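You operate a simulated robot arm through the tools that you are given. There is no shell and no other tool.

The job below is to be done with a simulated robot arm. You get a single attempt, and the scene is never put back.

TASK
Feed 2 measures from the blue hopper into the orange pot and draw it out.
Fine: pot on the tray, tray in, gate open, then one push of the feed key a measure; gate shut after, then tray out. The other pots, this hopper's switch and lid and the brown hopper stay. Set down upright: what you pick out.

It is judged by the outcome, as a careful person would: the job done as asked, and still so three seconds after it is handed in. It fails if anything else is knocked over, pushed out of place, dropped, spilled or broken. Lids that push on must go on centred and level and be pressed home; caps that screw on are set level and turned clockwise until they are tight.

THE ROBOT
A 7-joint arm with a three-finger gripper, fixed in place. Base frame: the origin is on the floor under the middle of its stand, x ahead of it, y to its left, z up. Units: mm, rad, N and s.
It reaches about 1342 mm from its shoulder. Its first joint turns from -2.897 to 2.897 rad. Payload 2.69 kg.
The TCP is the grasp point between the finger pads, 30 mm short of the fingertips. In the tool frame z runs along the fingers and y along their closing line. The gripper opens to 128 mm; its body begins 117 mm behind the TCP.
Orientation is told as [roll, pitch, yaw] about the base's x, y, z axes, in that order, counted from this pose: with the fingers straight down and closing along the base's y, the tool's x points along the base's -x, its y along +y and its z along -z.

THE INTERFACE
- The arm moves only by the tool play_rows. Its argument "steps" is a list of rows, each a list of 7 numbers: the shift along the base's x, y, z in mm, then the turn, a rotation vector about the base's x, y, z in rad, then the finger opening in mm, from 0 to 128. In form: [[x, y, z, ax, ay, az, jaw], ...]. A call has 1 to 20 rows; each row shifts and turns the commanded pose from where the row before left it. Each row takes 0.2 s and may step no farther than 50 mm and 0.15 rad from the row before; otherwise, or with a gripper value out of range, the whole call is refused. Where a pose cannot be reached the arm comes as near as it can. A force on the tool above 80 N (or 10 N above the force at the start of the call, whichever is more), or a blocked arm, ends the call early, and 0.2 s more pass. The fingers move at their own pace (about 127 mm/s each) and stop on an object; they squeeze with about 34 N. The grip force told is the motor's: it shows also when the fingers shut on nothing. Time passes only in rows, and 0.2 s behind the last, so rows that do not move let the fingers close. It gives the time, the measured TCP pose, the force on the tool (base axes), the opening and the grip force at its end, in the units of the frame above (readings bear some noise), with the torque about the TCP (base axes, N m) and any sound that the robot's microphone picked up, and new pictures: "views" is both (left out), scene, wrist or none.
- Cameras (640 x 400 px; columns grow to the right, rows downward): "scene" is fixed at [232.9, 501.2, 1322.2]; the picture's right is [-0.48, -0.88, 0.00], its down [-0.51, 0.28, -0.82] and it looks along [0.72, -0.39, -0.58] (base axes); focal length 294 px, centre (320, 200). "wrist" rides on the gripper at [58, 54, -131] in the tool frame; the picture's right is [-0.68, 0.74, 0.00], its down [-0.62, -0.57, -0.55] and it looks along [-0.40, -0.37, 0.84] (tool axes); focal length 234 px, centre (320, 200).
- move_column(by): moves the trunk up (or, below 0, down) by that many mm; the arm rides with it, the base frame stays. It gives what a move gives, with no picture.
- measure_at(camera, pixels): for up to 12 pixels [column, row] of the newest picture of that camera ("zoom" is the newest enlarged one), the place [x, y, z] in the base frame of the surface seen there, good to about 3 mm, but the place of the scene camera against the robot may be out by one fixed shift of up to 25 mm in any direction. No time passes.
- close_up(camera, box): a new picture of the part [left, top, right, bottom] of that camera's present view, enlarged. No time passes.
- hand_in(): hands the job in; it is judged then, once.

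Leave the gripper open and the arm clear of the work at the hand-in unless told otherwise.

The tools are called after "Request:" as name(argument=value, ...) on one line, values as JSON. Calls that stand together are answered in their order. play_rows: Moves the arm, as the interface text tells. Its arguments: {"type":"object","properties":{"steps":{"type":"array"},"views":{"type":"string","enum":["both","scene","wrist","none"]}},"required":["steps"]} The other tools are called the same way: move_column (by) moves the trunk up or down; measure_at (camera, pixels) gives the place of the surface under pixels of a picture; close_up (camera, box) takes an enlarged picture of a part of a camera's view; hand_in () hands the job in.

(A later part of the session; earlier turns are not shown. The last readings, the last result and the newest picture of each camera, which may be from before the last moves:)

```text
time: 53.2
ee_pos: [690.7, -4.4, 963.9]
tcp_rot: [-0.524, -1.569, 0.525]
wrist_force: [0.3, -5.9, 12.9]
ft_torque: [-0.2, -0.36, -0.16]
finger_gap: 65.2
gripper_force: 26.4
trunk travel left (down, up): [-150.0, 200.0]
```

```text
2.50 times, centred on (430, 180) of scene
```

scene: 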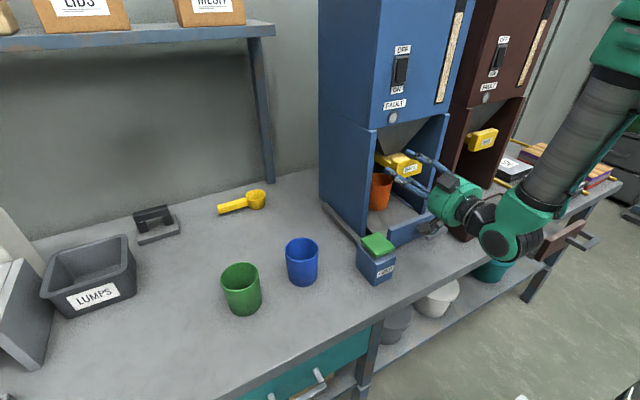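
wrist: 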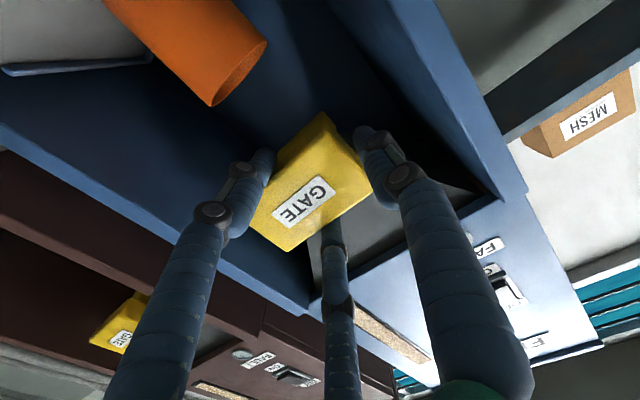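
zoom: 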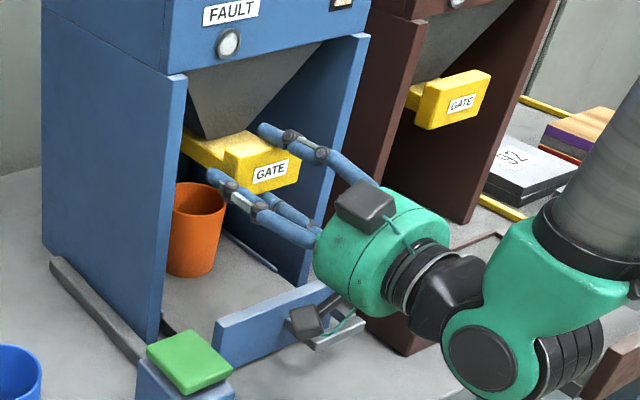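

The gate slides with the fingers. I keep pulling, watching for the end stop.

Request:
play_rows(steps=[[-4, 0, 0.5, 0, 0, 0, 30], [-5, 0, 0, 0, 0, 0, 30], [-5, 0, 0, 0, 0, 0, 30], [-5, 0, 0, 0, 0, 0, 30], [-5, 0, 0, 0, 0, 0, 30], [-4, 0, 0, 0, 0, 0, 30], [0, 0, 0, 0, 0, 0, 30]])

Request:
close_up(camera="scene", box=[350, 100, 510, 260])

```text
time: 54.8
ee_pos: [661.4, -3.2, 963.8]
tcp_rot: [-0.027, -1.567, 0.026]
wrist_force: [1.2, -16.9, -0.3]
ft_torque: [-0.01, -0.01, -0.46]
finger_gap: 64.9
gripper_force: 26.1
trunk travel left (down, up): [-150.0, 200.0]
```

scene: 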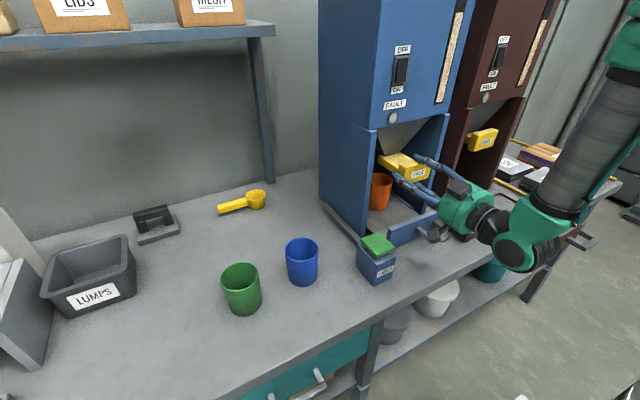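
wrist: 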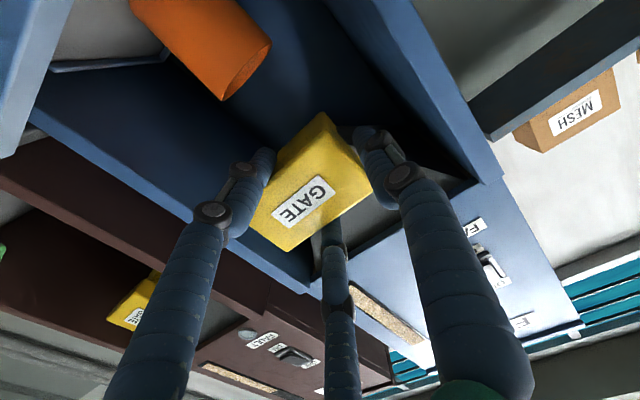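

```text
2.50 times, centred on (430, 180) of scene
```

zoom: 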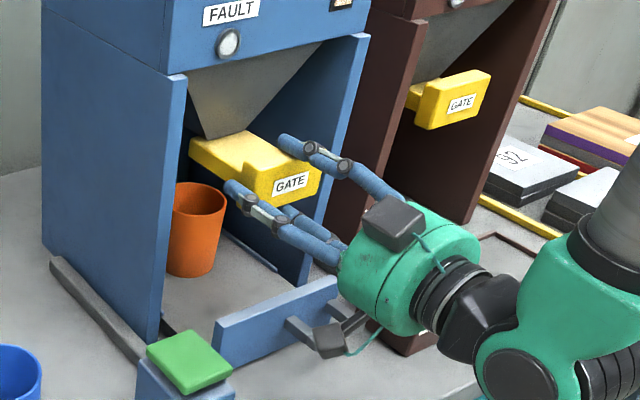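

Moved ~46 mm so far, still sliding; a side force of -17 N in y suggests I'm slightly left, so I ease 1 mm to -y while pulling further.

Request:
play_rows(steps=[[-3, -1, 0, 0, 0, 0, 30], [-4, 0, 0, 0, 0, 0, 30], [-5, 0, 0, 0, 0, 0, 30], [-4, 0, 0, 0, 0, 0, 30], [-3, 0, 0, 0, 0, 0, 30], [0, 0, 0, 0, 0, 0, 30]])

Request:
close_up(camera="scene", box=[350, 100, 510, 260])

```text
time: 56.2
ee_pos: [645.5, -3.1, 965.6]
tcp_rot: [-0.372, -1.566, 0.372]
wrist_force: [30.8, 3.2, -3.7]
ft_torque: [0.08, 0.06, 0.87]
finger_gap: 64.6
gripper_force: 26.2
trunk travel left (down, up): [-150.0, 200.0]
```

scene: 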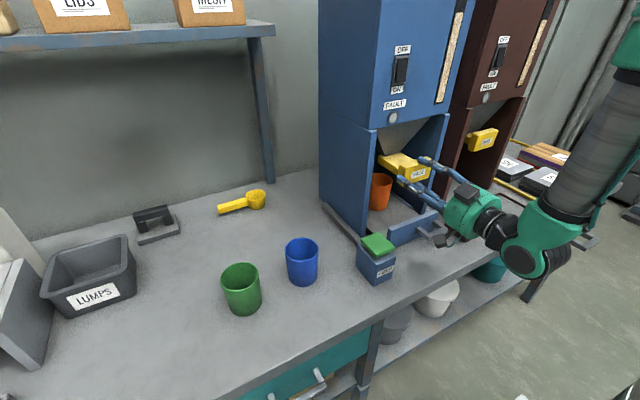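
wrist: 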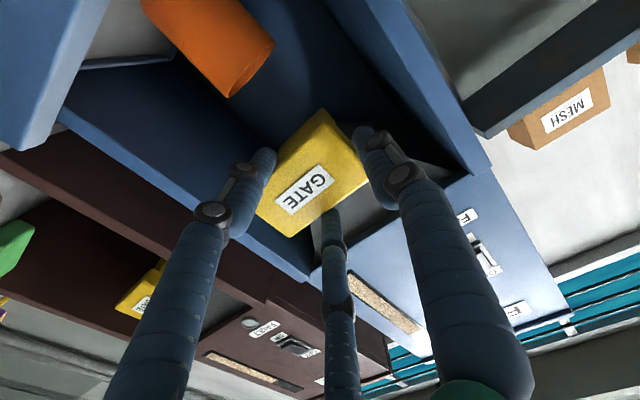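

```text
2.50 times, centred on (430, 180) of scene
```

zoom: 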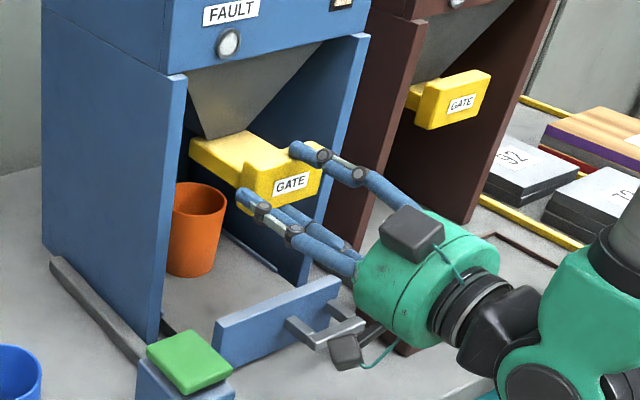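

+31 N and the fingers slid on a block that no longer moves: the gate is at its open stop. I release and check where the block stands.

Request:
play_rows(steps=[[4, 0, 0, 0, 0, 0, 60], [0, 0, 0, 0, 0, 0, 80], [0, 0, 0, 0, 0, 0, 100], [0, 0, 0, 0, 0, 0, 100]])

Request:
measure_at(camera="wrist", pixels=[[305, 190], [290, 170], [330, 195], [250, 60], [190, 40], [320, 125], [350, 190], [290, 225]])

```text
time: 57.2
ee_pos: [646.7, -3.8, 964.0]
tcp_rot: [-0.312, -1.567, 0.31]
wrist_force: [0.0, -0.8, -1.2]
ft_torque: [-0.01, 0.04, -0.01]
finger_gap: 99.8
gripper_force: 0.0
trunk travel left (down, up): [-150.0, 200.0]
```

scene: 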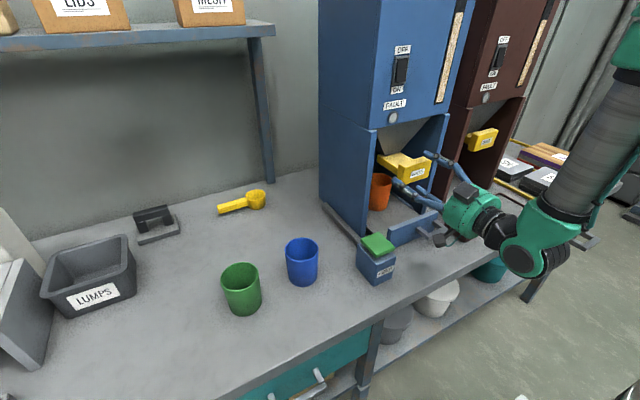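
wrist: 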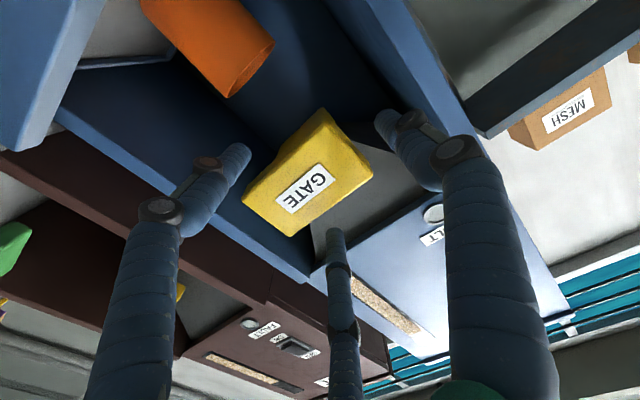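

```text
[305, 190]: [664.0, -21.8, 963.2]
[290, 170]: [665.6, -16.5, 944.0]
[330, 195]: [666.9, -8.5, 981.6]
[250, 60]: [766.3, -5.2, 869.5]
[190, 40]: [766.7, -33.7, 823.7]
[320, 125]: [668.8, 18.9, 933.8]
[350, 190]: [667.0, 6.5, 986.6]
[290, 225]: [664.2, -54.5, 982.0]
```

Gate block front is now at x≈664.5 (opened 45 mm). I back away and turn the tool back to vertical, closing the fingers for pressing the feed key.

Request:
play_rows(steps=[[-12, 0, 0, 0, 0, 0, 100], [-20, 0, 3, 0, 0, 0, 100], [-20, 0, 8, 0, 0.05, 0, 100], [-15, 0, 10, 0, 0.14, 0, 100], [-10, 0, 10, 0, 0.14, 0, 100], [-5, 0, 5, 0, 0.14, 0, 80], [0, 0, 0, 0, 0.14, 0, 60], [0, 0, 0, 0, 0.14, 0, 30], [0, 0, 0, 0, 0.14, 0, 0], [0, 0, 0, 0, 0.14, 0, 0], [0, 0, 0, 0, 0.14, 0, 0], [0, 0, 0, 0, 0.14, 0, 0], [0, 0, 0, 0, 0.14, 0, 0], [0, 0, 0, 0, 0.12, 0, 0], [0, 0, 0, 0, 0, 0, 0]])

```text
time: 60.4
ee_pos: [565.4, -4.0, 1002.4]
tcp_rot: [-0.001, 0.002, 0.001]
wrist_force: [0.2, 0.3, 0.6]
ft_torque: [0.0, 0.02, -0.02]
finger_gap: 2.1
gripper_force: 31.9
out of reach, approached as far as the arm can: row 11
trunk travel left (down, up): [-150.0, 200.0]
```

scene: 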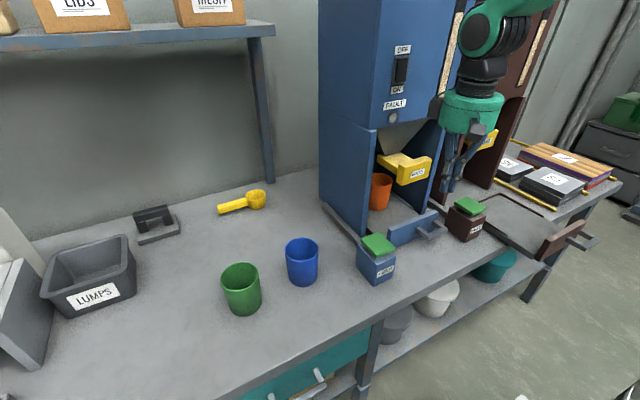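
wrist: 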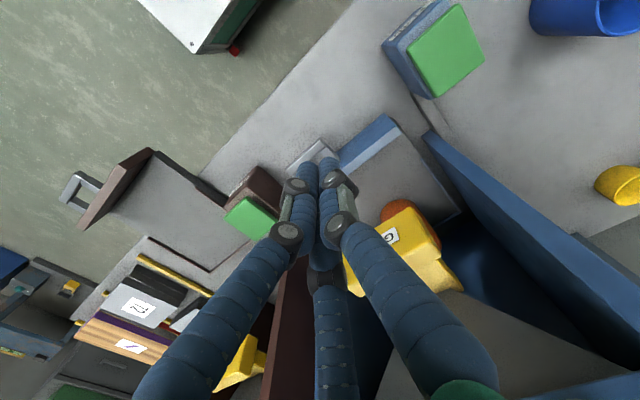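

Tool is vertical, fingers closed. I measure the blue feed key's top at ≈(447,55).

Request:
measure_at(camera="wrist", pixels=[[447, 52], [410, 50], [456, 8], [480, 42], [434, 93], [430, 30], [460, 70]])

Request:
close_up(camera="wrist", box=[370, 0, 530, 110])

```text
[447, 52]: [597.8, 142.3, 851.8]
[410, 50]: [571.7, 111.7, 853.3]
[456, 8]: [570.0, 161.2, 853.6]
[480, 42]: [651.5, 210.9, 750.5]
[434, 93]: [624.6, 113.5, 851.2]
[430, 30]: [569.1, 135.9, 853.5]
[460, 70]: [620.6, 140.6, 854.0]
```

```text
3.64 times, centred on (450, 55) of wrist
```

zoom: 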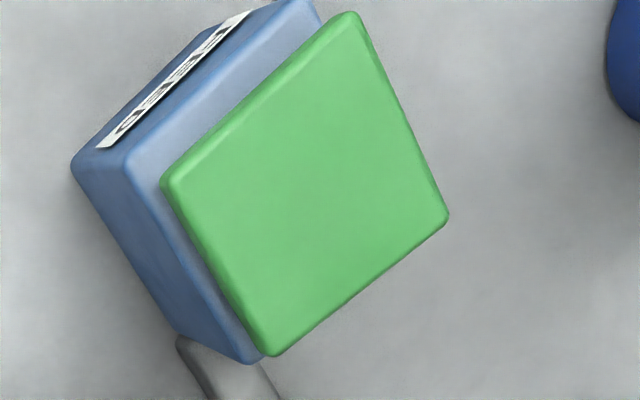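

Key centre ≈(598,137), top z≈853. I move above it, to TCP z≈900 (tips ≈870).

Request:
play_rows(steps=[[0, 40, 0, 0, 0, 0, 0], [8, 45, 0, 0, 0, 0, 0], [12, 40, 0, 0, 0, 0, 0], [12.5, 16, -20, 0, 0, 0, 0], [0, 0, -40, 0, 0, 0, 0], [0, 0, -40, 0, 0, 0, 0], [0, 0, 0, 0, 0, 0, 0]])

Request:
close_up(camera="scene", box=[320, 160, 460, 300])

```text
time: 62.0
ee_pos: [599.2, 138.1, 904.4]
tcp_rot: [-0.001, 0.002, 0.002]
wrist_force: [0.4, -0.6, -0.1]
ft_torque: [0.01, 0.02, 0.02]
finger_gap: 2.2
gripper_force: 31.9
trunk travel left (down, up): [-150.0, 200.0]
```

scene: 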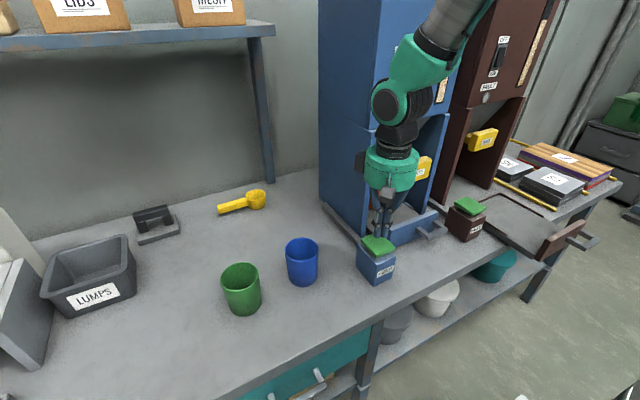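
wrist: 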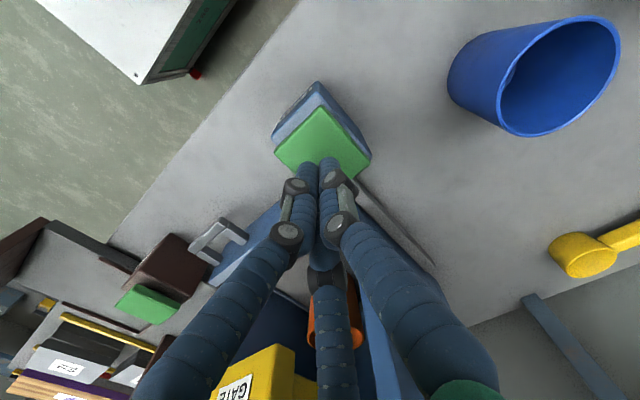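

```text
2.86 times, centred on (390, 230) of scene
```

zoom: 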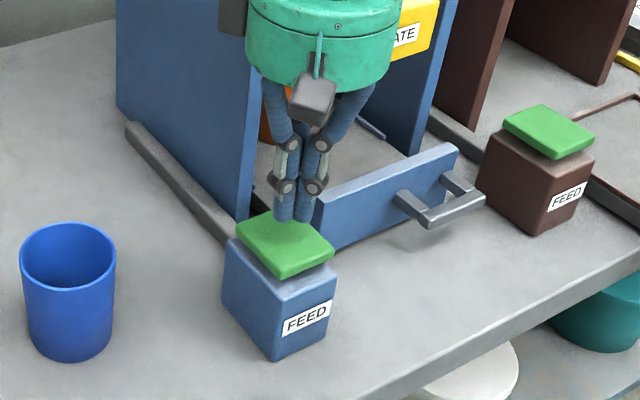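

Tips are ≈20 mm above the key. I descend gently to contact.

Request:
play_rows(steps=[[0, 0, -10, 0, 0, 0, 0], [0, 0, -7, 0, 0, 0, 0], [0, 0, 0, 0, 0, 0, 0]], views="none")

Request:
play_rows(steps=[[0, 0, -2, 0, 0, 0, 0], [0, 0, -2, 0, 0, 0, 0], [0, 0, 0, 0, 0, 0, 0]], views="scene")

```text
time: 62.8
ee_pos: [597.8, 136.0, 886.8]
tcp_rot: [0.0, 0.002, 0.001]
wrist_force: [0.5, -0.1, 0.1]
ft_torque: [0.02, 0.0, -0.02]
finger_gap: 2.0
gripper_force: 31.2
trunk travel left (down, up): [-150.0, 200.0]
```

```text
time: 63.6
ee_pos: [598.9, 137.2, 883.0]
tcp_rot: [-0.001, 0.001, 0.0]
wrist_force: [-0.4, -0.3, 0.4]
ft_torque: [-0.01, -0.02, 0.02]
finger_gap: 2.1
gripper_force: 31.4
trunk travel left (down, up): [-150.0, 200.0]
```

scene: 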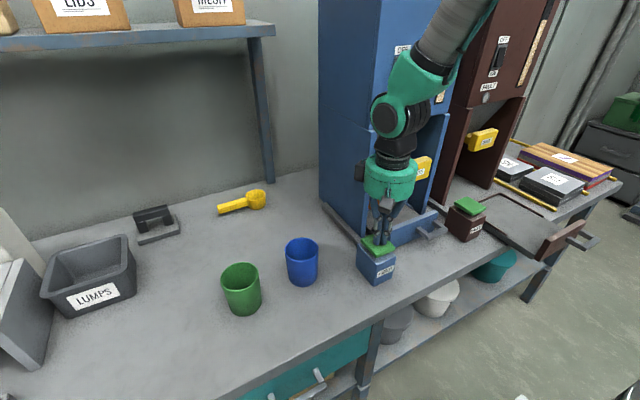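

Request:
play_rows(steps=[[0, 0, -2, 0, 0, 0, 0], [0, 0, -2, 0, 0, 0, 0], [0, 0, 0, 0, 0, 0, 0]], views="scene")

```text
time: 64.4
ee_pos: [598.1, 137.0, 878.3]
tcp_rot: [-0.001, 0.004, 0.001]
wrist_force: [-1.2, 0.3, 1.9]
ft_torque: [-0.02, -0.03, 0.03]
finger_gap: 6.0
gripper_force: 31.2
trunk travel left (down, up): [-150.0, 200.0]
```

scene: 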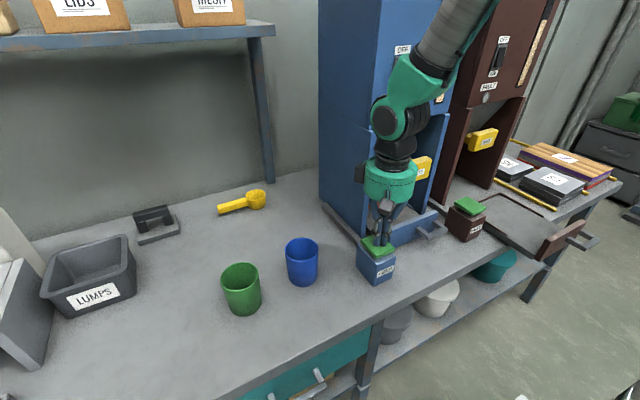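

Light contact (1.9 N, gap 6). I look closely before pressing on.

Request:
close_up(camera="scene", box=[335, 180, 435, 290])

Request:
play_rows(steps=[[0, 0, -2, 0, 0, 0, 0], [0, 0, 0, 0, 0, 0, 0]], views="both")

Request:
close_up(camera="scene", box=[335, 180, 435, 290])

```text
3.64 times, centred on (385, 235) of scene
```

zoom: 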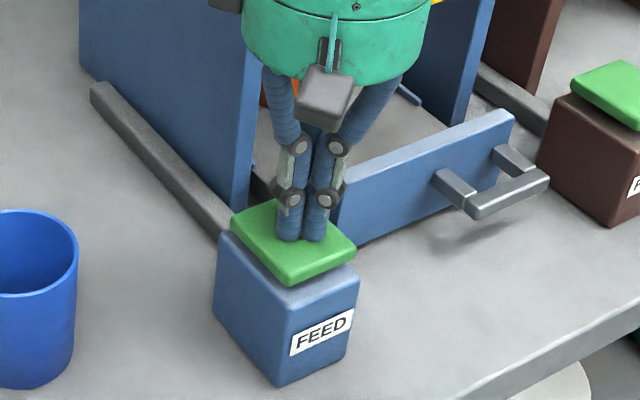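

```text
time: 65.0
ee_pos: [598.6, 136.3, 874.9]
tcp_rot: [0.001, 0.001, 0.0]
wrist_force: [0.4, -1.1, 1.9]
ft_torque: [0.0, -0.03, -0.01]
finger_gap: 6.1
gripper_force: 31.4
trunk travel left (down, up): [-150.0, 200.0]
```

scene: 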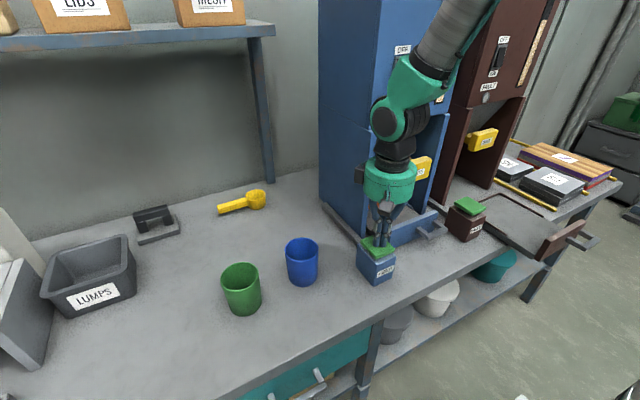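
wrist: 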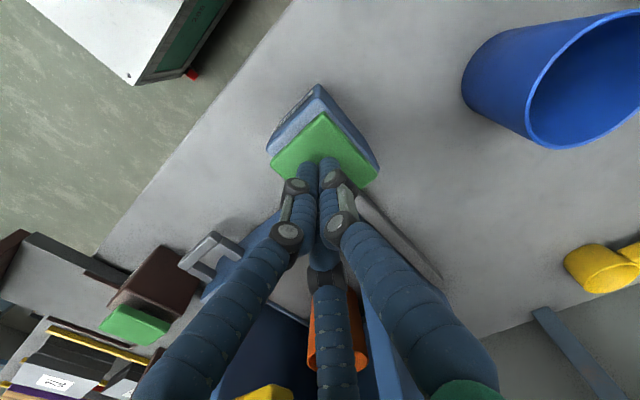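

```text
3.64 times, centred on (385, 235) of scene
```

zoom: 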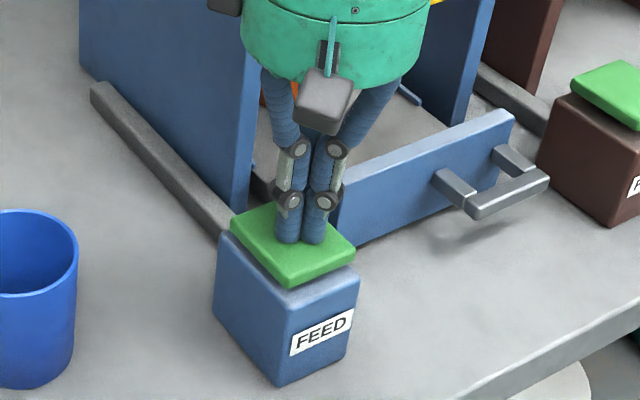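

The key is going down against a light spring. I press further until it bottoms out or I hear it.

Request:
play_rows(steps=[[0, 0, -2, 0, 0, 0, 0], [0, 0, 0, 0, 0, 0, 0]], views="none")

Request:
play_rows(steps=[[0, 0, -2, 0, 0, 0, 0], [0, 0, 0, 0, 0, 0, 0]], views="both")

Request:
close_up(camera="scene", box=[335, 180, 435, 290])

```text
time: 65.6
ee_pos: [598.0, 136.5, 874.6]
tcp_rot: [0.0, 0.002, -0.001]
wrist_force: [1.2, 0.2, 3.1]
ft_torque: [-0.01, -0.08, 0.01]
finger_gap: 6.1
gripper_force: 31.5
trunk travel left (down, up): [-150.0, 200.0]
heard: click
```

```text
time: 66.2
ee_pos: [598.2, 137.4, 871.5]
tcp_rot: [0.0, 0.003, 0.0]
wrist_force: [1.4, -0.8, 4.0]
ft_torque: [-0.03, -0.05, -0.01]
finger_gap: 6.0
gripper_force: 31.6
trunk travel left (down, up): [-150.0, 200.0]
```

scene: 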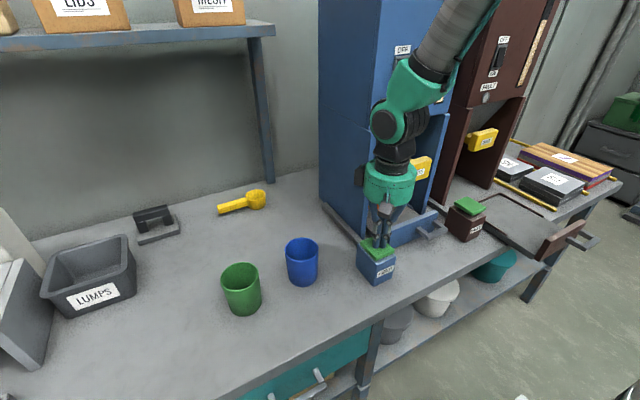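
wrist: 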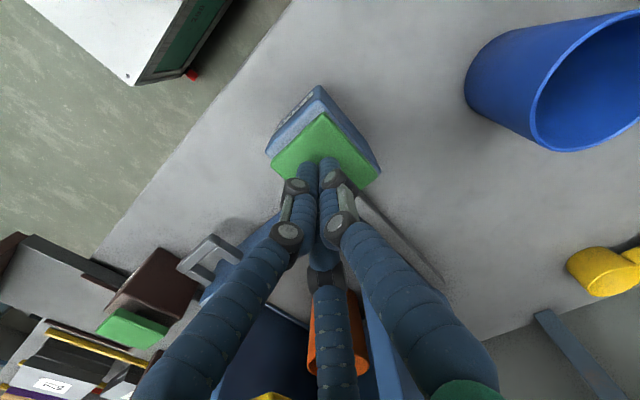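

```text
3.64 times, centred on (385, 235) of scene
```

zoom: 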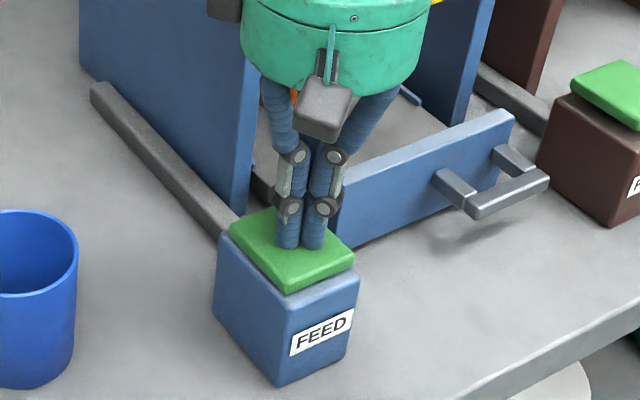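

Click heard: that is the first push. I release the key fully (raise 22 mm) and check the fault lamp and the pot.

Request:
play_rows(steps=[[0, 0, 6, 0, 0, 0, 0], [0, 0, 8, 0, 0, 0, 0], [0, 0, 8, 0, 0, 0, 0], [0, 0, 0, 0, 0, 0, 0], [0, 0, 0, 0, 0, 0, 0], [0, 0, 0, 0, 0, 0, 0]], views="both")

Request:
close_up(camera="scene", box=[310, 60, 470, 290])

Request:
close_up(camera="wrist", box=[180, 250, 420, 400])

```text
time: 67.6
ee_pos: [597.9, 135.9, 894.4]
tcp_rot: [-0.001, 0.002, 0.001]
wrist_force: [-0.1, 0.7, 0.5]
ft_torque: [-0.02, -0.01, 0.02]
finger_gap: 2.3
gripper_force: 31.2
trunk travel left (down, up): [-150.0, 200.0]
```

scene: 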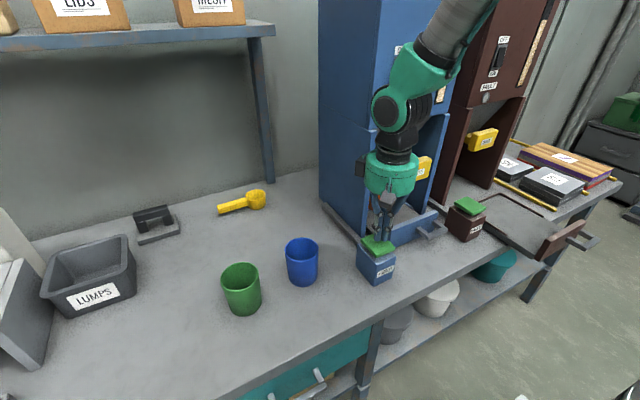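
wrist: 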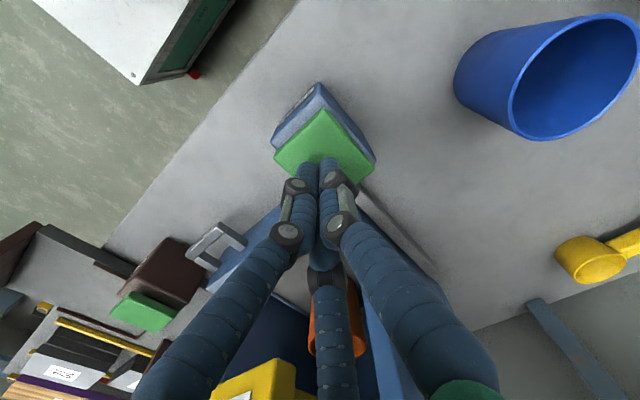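

```text
1.74 times, centred on (390, 175) of scene
```

zoom: 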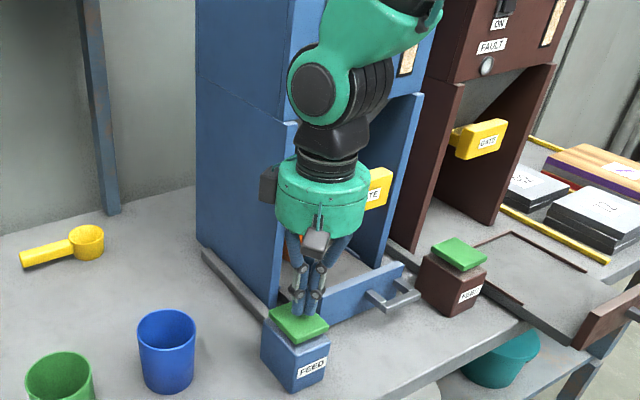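

```text
2.67 times, centred on (300, 325) of wrist
```

zoom: 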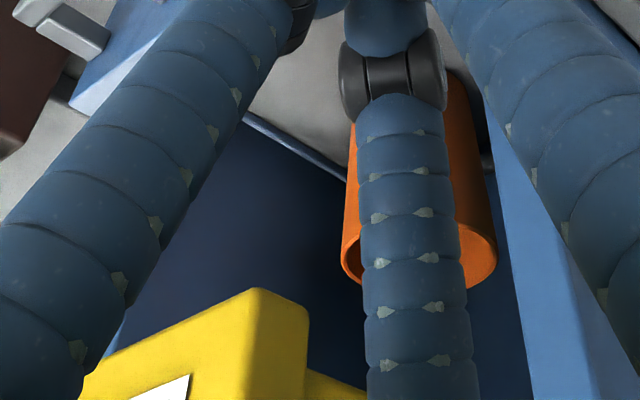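

The arm hides the fault lamp and the pot mouth. I rise and move aside to y≈0 to see the lamp before the second push.

Request:
play_rows(steps=[[0, 0, 40, 0, 0, 0, 0], [0, 0, 40, 0, 0, 0, 0], [0, 0, 28, 0, 0, 0, 0], [-15, -45, 0, 0, 0, 0, 0], [-15, -45, 0, 0, 0, 0, 0], [-10, -45, 0, 0, 0, 0, 0], [0, 0, 0, 0, 0, 0, 0]], views="both")

Request:
close_up(camera="scene", box=[340, 80, 460, 240])

```text
time: 69.2
ee_pos: [558.6, -0.9, 1004.5]
tcp_rot: [0.0, 0.003, 0.0]
wrist_force: [0.4, -0.9, 0.5]
ft_torque: [0.05, -0.01, -0.01]
finger_gap: 2.2
gripper_force: 31.4
trunk travel left (down, up): [-150.0, 200.0]
```

scene: 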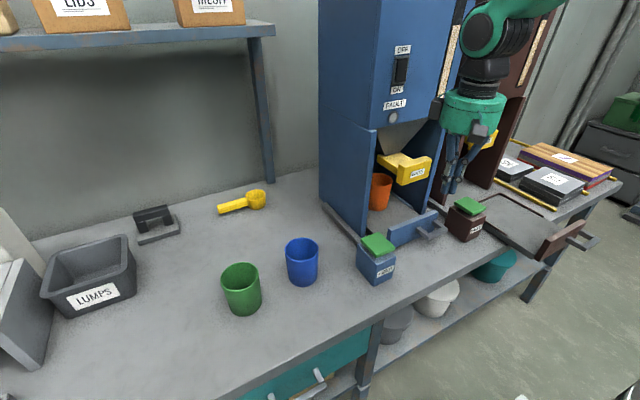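
wrist: 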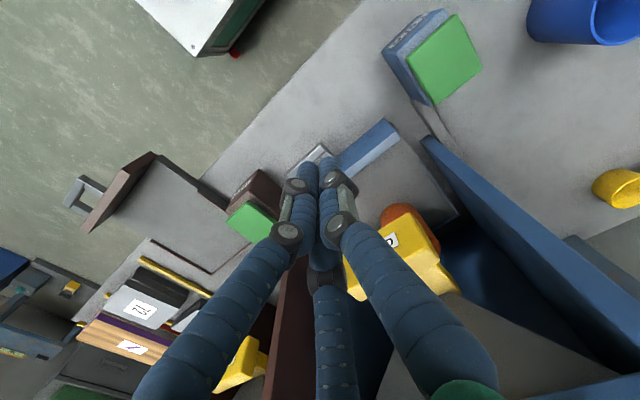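

```text
2.50 times, centred on (400, 160) of scene
```

zoom: 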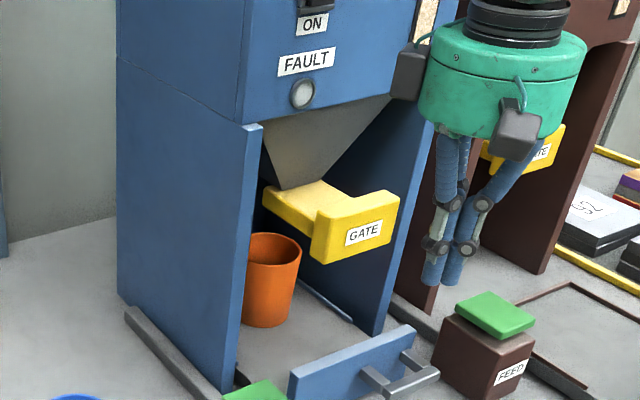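

Fault lamp is dark, gate open, pot in place. I return over the key for the second push.

Request:
play_rows(steps=[[10, 45, 0, 0, 0, 0, 0], [15, 45, 0, 0, 0, 0, 0], [15, 47, 0, 0, 0, 0, 0], [0, 0, -40, 0, 0, 0, 0], [0, 0, -40, 0, 0, 0, 0], [0, 0, -20, 0, 0, 0, 0], [0, 0, 0, 0, 0, 0, 0]], views="wrist")

```text
time: 70.8
ee_pos: [597.3, 136.9, 902.3]
tcp_rot: [0.001, 0.001, 0.0]
wrist_force: [-0.1, -0.1, 0.9]
ft_torque: [-0.02, 0.03, -0.03]
finger_gap: 2.2
gripper_force: 31.4
trunk travel left (down, up): [-150.0, 200.0]
```

wrist: 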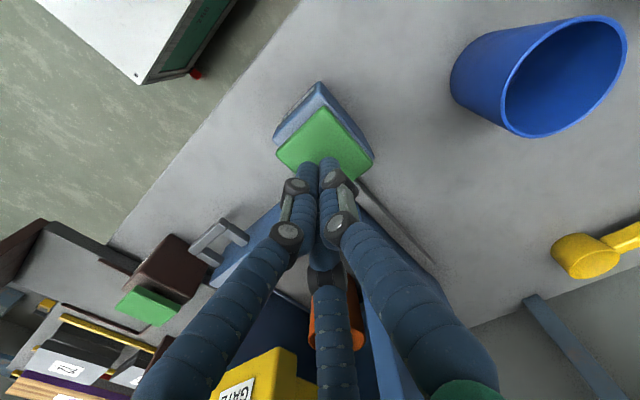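

Over the key at z≈902. Second push: down to ≈880, then on to ≈872, listening for the click.

Request:
play_rows(steps=[[0, 0, -10, 0, 0, 0, 0], [0, 0, -7, 0, 0, 0, 0], [0, 0, -3, 0, 0, 0, 0], [0, 0, -3, 0, 0, 0, 0], [0, 0, -2, 0, 0, 0, 0], [0, 0, 0, 0, 0, 0, 0]], views="none")

Request:
play_rows(steps=[[0, 0, -2, 0, 0, 0, 0], [0, 0, -2, 0, 0, 0, 0], [0, 0, 0, 0, 0, 0, 0]], views="none")

```text
time: 72.2
ee_pos: [598.2, 138.1, 876.7]
tcp_rot: [-0.001, 0.003, 0.001]
wrist_force: [1.0, 0.4, 1.7]
ft_torque: [0.02, -0.02, 0.01]
finger_gap: 6.0
gripper_force: 31.2
trunk travel left (down, up): [-150.0, 200.0]
```

```text
time: 73.0
ee_pos: [597.8, 138.7, 872.7]
tcp_rot: [0.0, 0.002, 0.0]
wrist_force: [1.0, -1.0, 3.6]
ft_torque: [-0.1, -0.04, -0.02]
finger_gap: 5.7
gripper_force: 31.6
trunk travel left (down, up): [-150.0, 200.0]
heard: click
```

Second click heard. I release straight up and move aside to check lamp and pot.

Request:
play_rows(steps=[[0, 0, 8, 0, 0, 0, 0], [0, 0, 14, 0, 0, 0, 0], [0, 0, 40, 0, 0, 0, 0], [0, 0, 40, 0, 0, 0, 0], [0, 0, 28, 0, 0, 0, 0], [-15, -45, 0, 0, 0, 0, 0], [-20, -45, 0, 0, 0, 0, 0], [-20, -40, 0, 0, 0, 0, 0], [0, 0, 0, 0, 0, 0, 0]], views="both")

Request:
close_up(camera="scene", box=[340, 80, 460, 240])

```text
time: 75.0
ee_pos: [540.5, 8.1, 1002.0]
tcp_rot: [0.0, 0.002, 0.001]
wrist_force: [0.1, -0.7, -0.4]
ft_torque: [0.05, -0.03, -0.02]
finger_gap: 1.7
gripper_force: 31.1
trunk travel left (down, up): [-150.0, 200.0]
```

scene: 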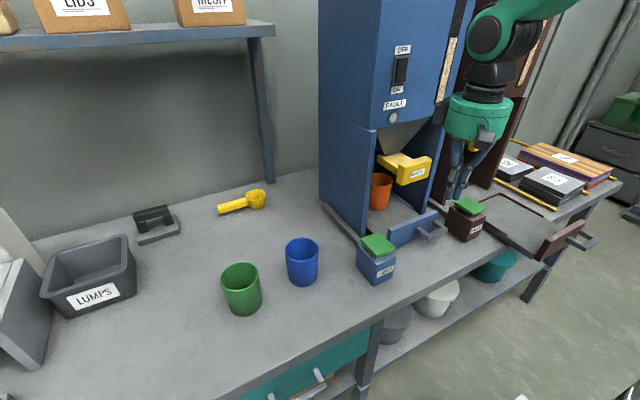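
wrist: 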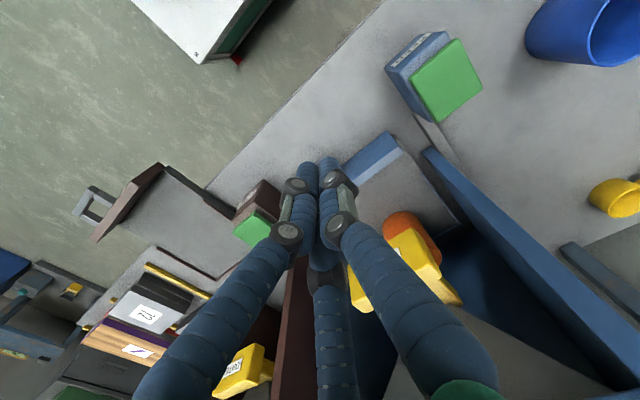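

```text
2.50 times, centred on (400, 160) of scene
```

zoom: 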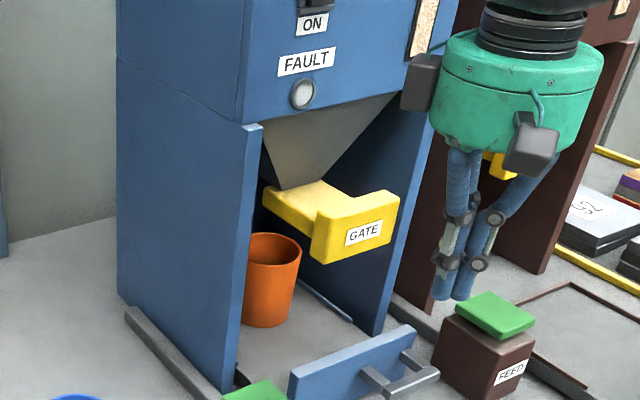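

Lamp dark, all in place. Now shut the gate: I turn the closed fingers to horizontal again in front of the block (target ≈(600,-18,962)).

Request:
play_rows(steps=[[3, -2.5, 0, 0, -0.143, 0, 0], [3, -2.5, 0, 0, -0.143, 0, 0], [5, -2.5, 0, 0, -0.143, 0, 0], [5, -2.5, 0, 0, -0.143, 0, 0], [6, -2.5, 0, 0, -0.143, 0, 0], [6, -2.5, -5, 0, -0.143, 0, 0], [7, -2.5, -5, 0, -0.143, 0, 0], [8, -2.5, -5, 0, -0.143, 0, 0], [8, -2.5, -5, 0, -0.143, 0, 0], [8, -2.5, -5, 0, -0.143, 0, 0], [8, -1.5, -5, 0, -0.141, 0, 0], [0, 0, 0, 0, 0, 0, 0]])

```text
time: 77.6
ee_pos: [611.4, -17.3, 972.8]
tcp_rot: [-0.907, -1.569, 0.908]
wrist_force: [0.8, 0.5, 0.6]
ft_torque: [-0.05, -0.02, 0.0]
finger_gap: 2.1
gripper_force: 31.6
trunk travel left (down, up): [-150.0, 200.0]
```

scene: 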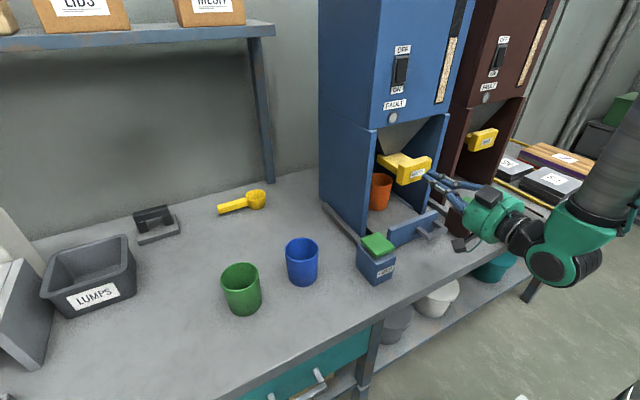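
wrist: 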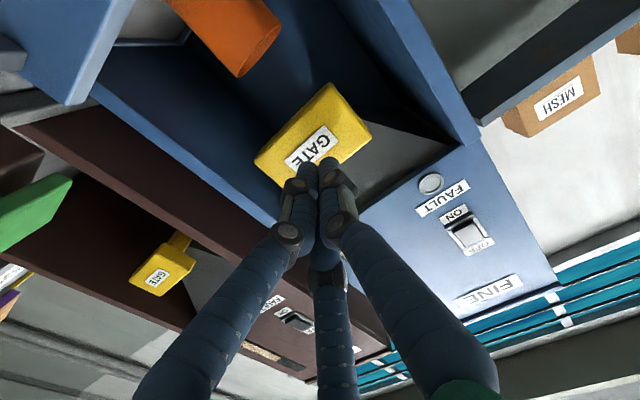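

I lower 11 mm to the block's centre height and push in +x slowly until it stops.

Request:
play_rows(steps=[[0, 0, -6, 0, 0, 0, 0], [4, 0, -5, 0, 0, 0, 0], [8, 0, 0, 0, 0, 0, 0], [6, 0, 0, 0, 0, 0, 0], [4, 0, 0, 0, 0, 0, 0], [4, 0, 0, 0, 0, 0, 0], [5, 0, 0, 0, 0, 0, 0], [0, 0, 0, 0, 0, 0, 0]])

Request:
close_up(camera="scene", box=[350, 100, 510, 260])

```text
time: 79.4
ee_pos: [642.1, -18.0, 961.3]
tcp_rot: [-0.39, -1.568, 0.389]
wrist_force: [-0.4, -0.6, 0.2]
ft_torque: [-0.01, 0.0, 0.0]
finger_gap: 2.1
gripper_force: 31.8
trunk travel left (down, up): [-150.0, 200.0]
```

scene: 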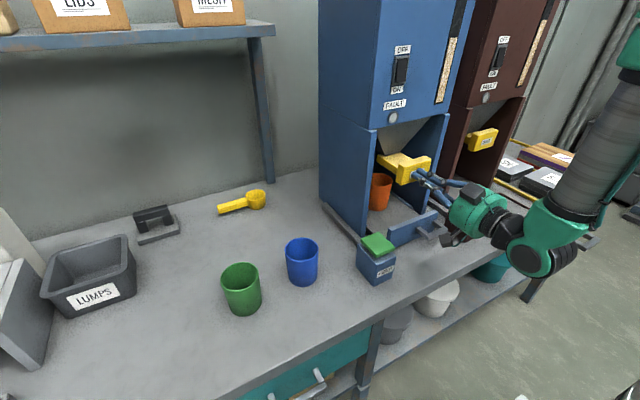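
wrist: 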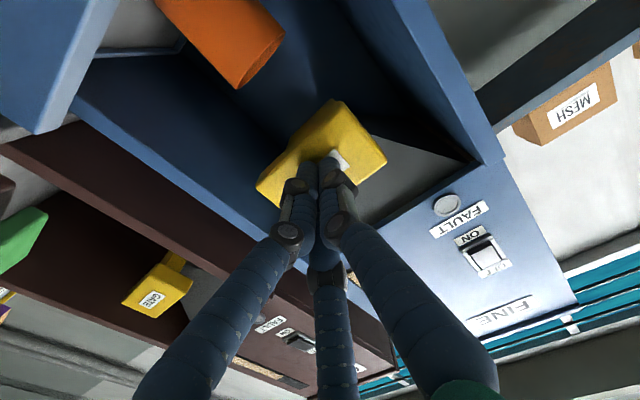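

```text
2.50 times, centred on (430, 180) of scene
```

zoom: 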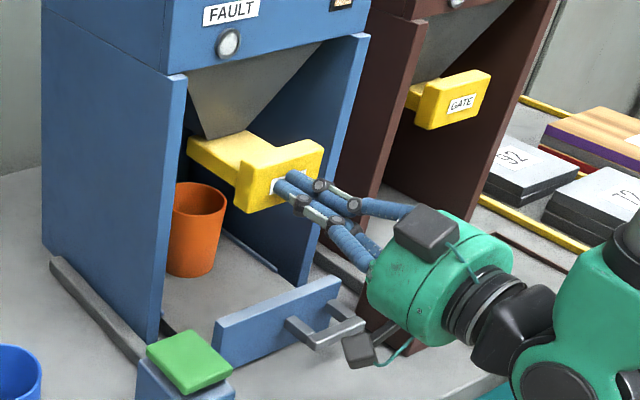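

The tips are at the block. I keep pushing, ~5 mm a row.

Request:
play_rows(steps=[[4, 0, 0, 0, 0, 0, 0], [5, 0, 0, 0, 0, 0, 0], [5, 0, 0, 0, 0, 0, 0], [5, 0, 0, 0, 0, 0, 0], [5, 0, 0, 0, 0, 0, 0], [5, 0, 0, 0, 0, 0, 0], [4, 0, 0, 0, 0, 0, 0], [0, 0, 0, 0, 0, 0, 0]])

Request:
close_up(camera="scene", box=[350, 100, 510, 260])

```text
time: 81.2
ee_pos: [675.3, -17.2, 961.0]
tcp_rot: [-0.47, -1.569, 0.468]
wrist_force: [0.2, -0.1, 0.1]
ft_torque: [0.01, -0.01, 0.01]
finger_gap: 2.3
gripper_force: 31.0
trunk travel left (down, up): [-150.0, 200.0]
```

scene: 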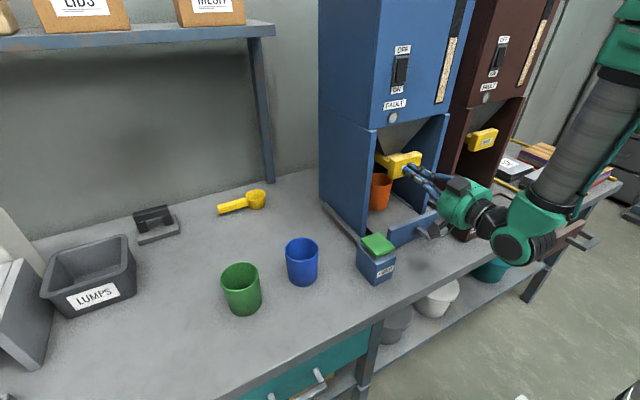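
wrist: 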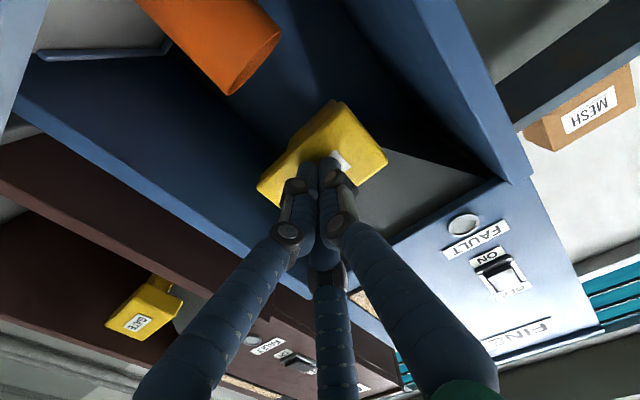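

```text
2.50 times, centred on (430, 180) of scene
```

zoom: 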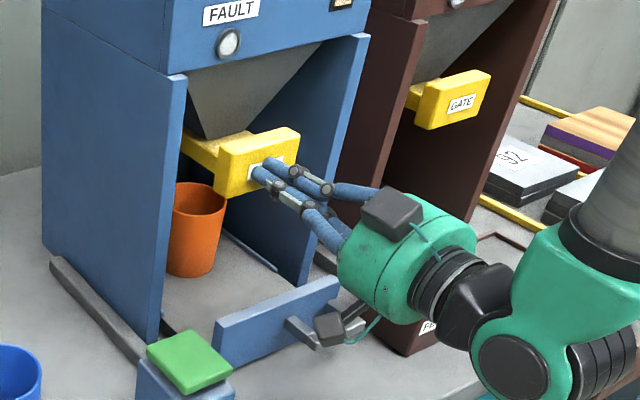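

The gate is sliding in. I push the last ~10 mm in small steps until the stop gives a force.

Request:
play_rows(steps=[[3, 0, 0, 0, 0, 0, 0], [3, 0, 0, 0, 0, 0, 0], [2, 0, 0, 0, 0, 0, 0], [0, 0, 0, 0, 0, 0, 0]], views="none")

Request:
play_rows(steps=[[2, 0, 0, 0, 0, 0, 0], [0, 0, 0, 0, 0, 0, 0]], views="none")

```text
time: 82.2
ee_pos: [683.3, -17.8, 961.3]
tcp_rot: [-0.425, -1.569, 0.423]
wrist_force: [-0.3, 0.4, -0.1]
ft_torque: [0.0, -0.02, -0.02]
finger_gap: 2.0
gripper_force: 31.4
trunk travel left (down, up): [-150.0, 200.0]
```

```text
time: 82.8
ee_pos: [684.0, -17.2, 961.7]
tcp_rot: [-0.216, -1.569, 0.217]
wrist_force: [-16.6, -4.6, 2.7]
ft_torque: [-0.15, -0.19, -0.13]
finger_gap: 6.0
gripper_force: 31.3
trunk travel left (down, up): [-150.0, 200.0]
```

-16.6 N at TCP x=684: the gate is against its shut stop. I back off and check.

Request:
play_rows(steps=[[-6, 0, 0, 0, 0, 0, 0], [-15, 0, 0, 0, 0, 0, 0], [-20, 0, 0, 0, 0, 0, 0], [-15, 0, 0, 0, 0, 0, 0], [0, 0, 0, 0, 0, 0, 0]])

Request:
measure_at(camera="wrist", pixels=[[275, 150], [320, 130], [345, 140], [265, 170], [220, 30], [270, 45], [350, 150]])

Request:
close_up(camera="scene", box=[340, 80, 460, 240])

```text
time: 84.0
ee_pos: [630.1, -17.4, 962.7]
tcp_rot: [-0.502, -1.569, 0.502]
wrist_force: [-0.3, 0.0, -0.3]
ft_torque: [0.01, 0.04, -0.01]
finger_gap: 1.7
gripper_force: 31.9
trunk travel left (down, up): [-150.0, 200.0]
```

scene: 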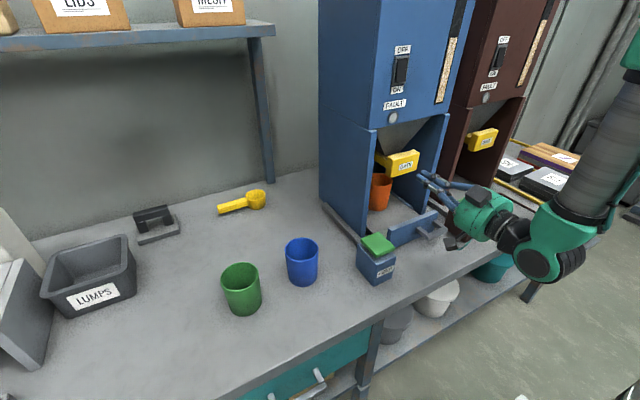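
wrist: 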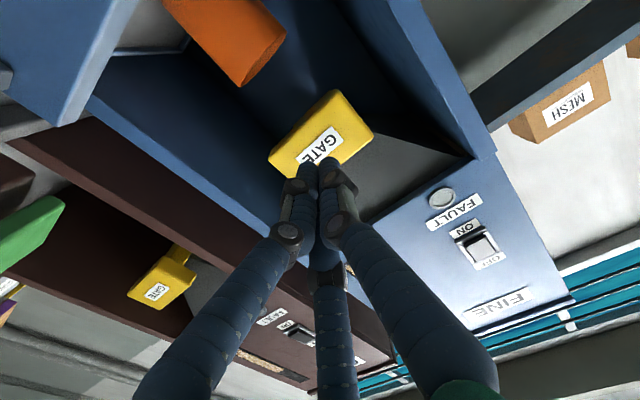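

```text
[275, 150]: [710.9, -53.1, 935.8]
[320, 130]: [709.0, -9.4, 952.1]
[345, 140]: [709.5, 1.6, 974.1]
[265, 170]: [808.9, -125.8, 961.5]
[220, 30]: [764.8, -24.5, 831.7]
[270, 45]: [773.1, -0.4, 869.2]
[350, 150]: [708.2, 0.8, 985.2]
```

```text
2.50 times, centred on (400, 160) of scene
```

zoom: 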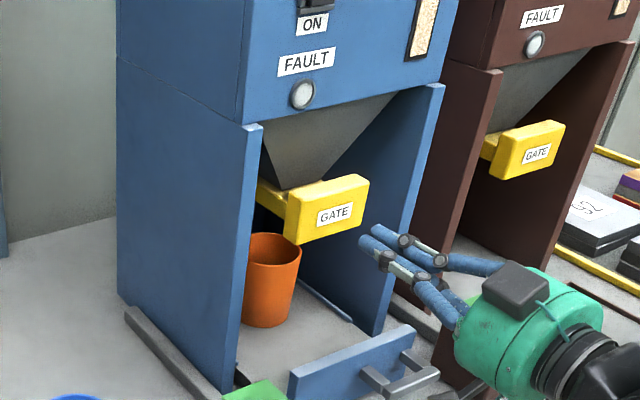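

The gate front is back at x=709 as at the start. Now I return the tool to vertical with the +30° yaw, opening to 110, over the tray handle (loop centre ≈(617,-62)).

Request:
play_rows(steps=[[-15, 0, 6, 0, 0.05, 0, 0], [-15, -5, 8, 0, 0.14, 0, 20], [-15, -5, 8, 0, 0.14, 0, 50], [-15, -5, 8, 0, 0.14, 0, 80], [-10, -5, 6, 0, 0.14, 0, 100], [-5, -5, 0, 0, 0.14, 0, 110], [0, -5, 0, 0, 0.14, 0, 110], [0, -5, 0, 0, 0.14, 0, 110], [0, -5, 0, 0, 0.14, 0, 110], [0, -5, 0, 0, 0.14, 0, 110], [0, 0, 0, 0, 0.14, 0, 110], [0, 0, 0, 0, 0.14, 0, 110], [0, 0, 0, 0, 0.12, 0, 110], [0, 0, 0, 0, 0, 0.131, 110], [0, 0, 0, 0, 0, 0.131, 110], [0, 0, 0, 0, 0, 0.131, 110], [0, 0, 0, 0, 0, 0.131, 110], [0, 0, 0, 0, 0, 0, 110]])

```text
time: 87.8
ee_pos: [551.1, -11.6, 919.2]
tcp_rot: [0.028, -0.25, 0.522]
wrist_force: [1.0, 0.4, -0.4]
ft_torque: [0.04, 0.02, -0.04]
finger_gap: 110.1
gripper_force: 0.1
out of reach, approached as far as the arm can: row 9, 10, 11, 12, 13
trunk travel left (down, up): [-150.0, 200.0]
```

scene: 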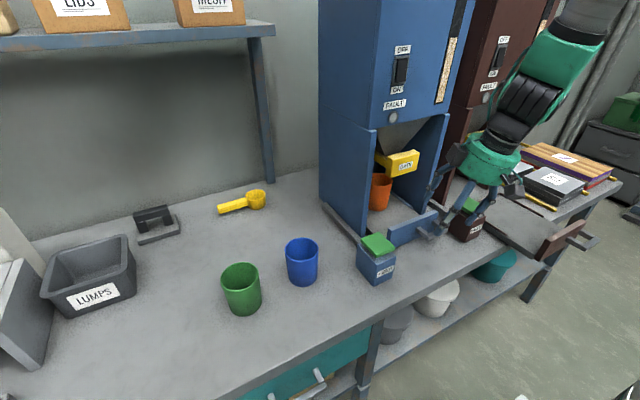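
wrist: 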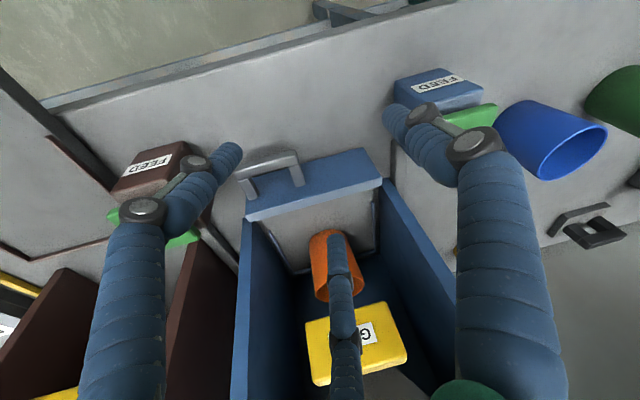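

The arm strayed from the commanded path (out of reach during the turn): it's at (551,-12,919), tilted -0.25. Nothing was touched. I lift, back off, and correct the tilt.

Request:
play_rows(steps=[[-15, -5, 25, 0, 0, 0, 110], [-10, -10, 20, -0.0745, 0.1015, 0, 110], [0, -15, 0, -0.0745, 0.1015, 0, 110], [0, -20, 0, 0, 0, 0, 110], [0, 0, 0, 0, 0, 0, 110]])

Request:
close_up(camera="scene", box=[340, 80, 540, 290])

```text
time: 89.0
ee_pos: [525.5, -47.4, 964.5]
tcp_rot: [0.013, -0.123, 0.525]
wrist_force: [0.1, -0.6, -0.9]
ft_torque: [0.05, -0.02, -0.02]
finger_gap: 110.1
gripper_force: 0.1
out of reach, approached as far as the arm can: row 3
trunk travel left (down, up): [-150.0, 200.0]
```

scene: 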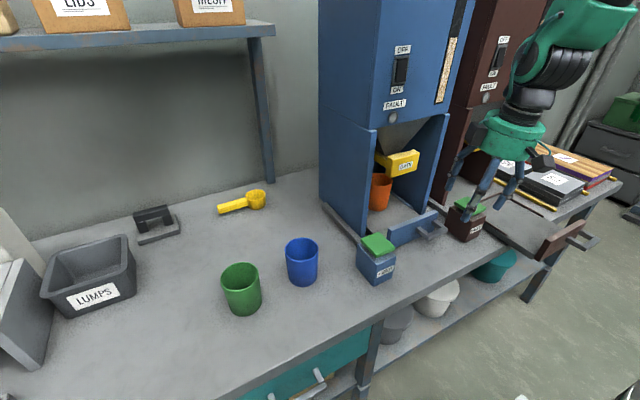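
wrist: 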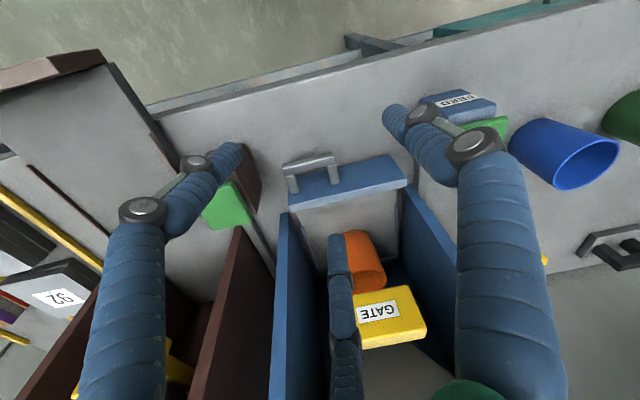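

```text
1.90 times, centred on (440, 185) of scene
```

zoom: 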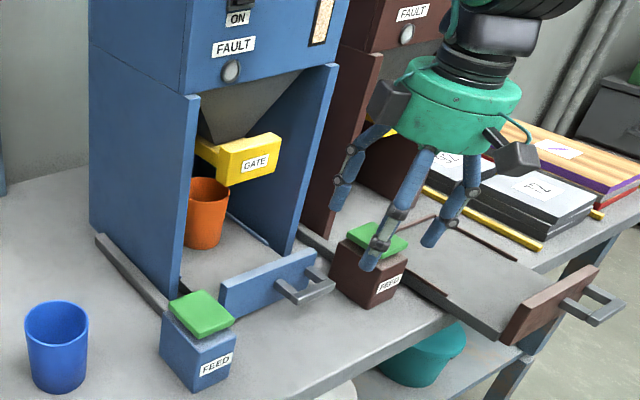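

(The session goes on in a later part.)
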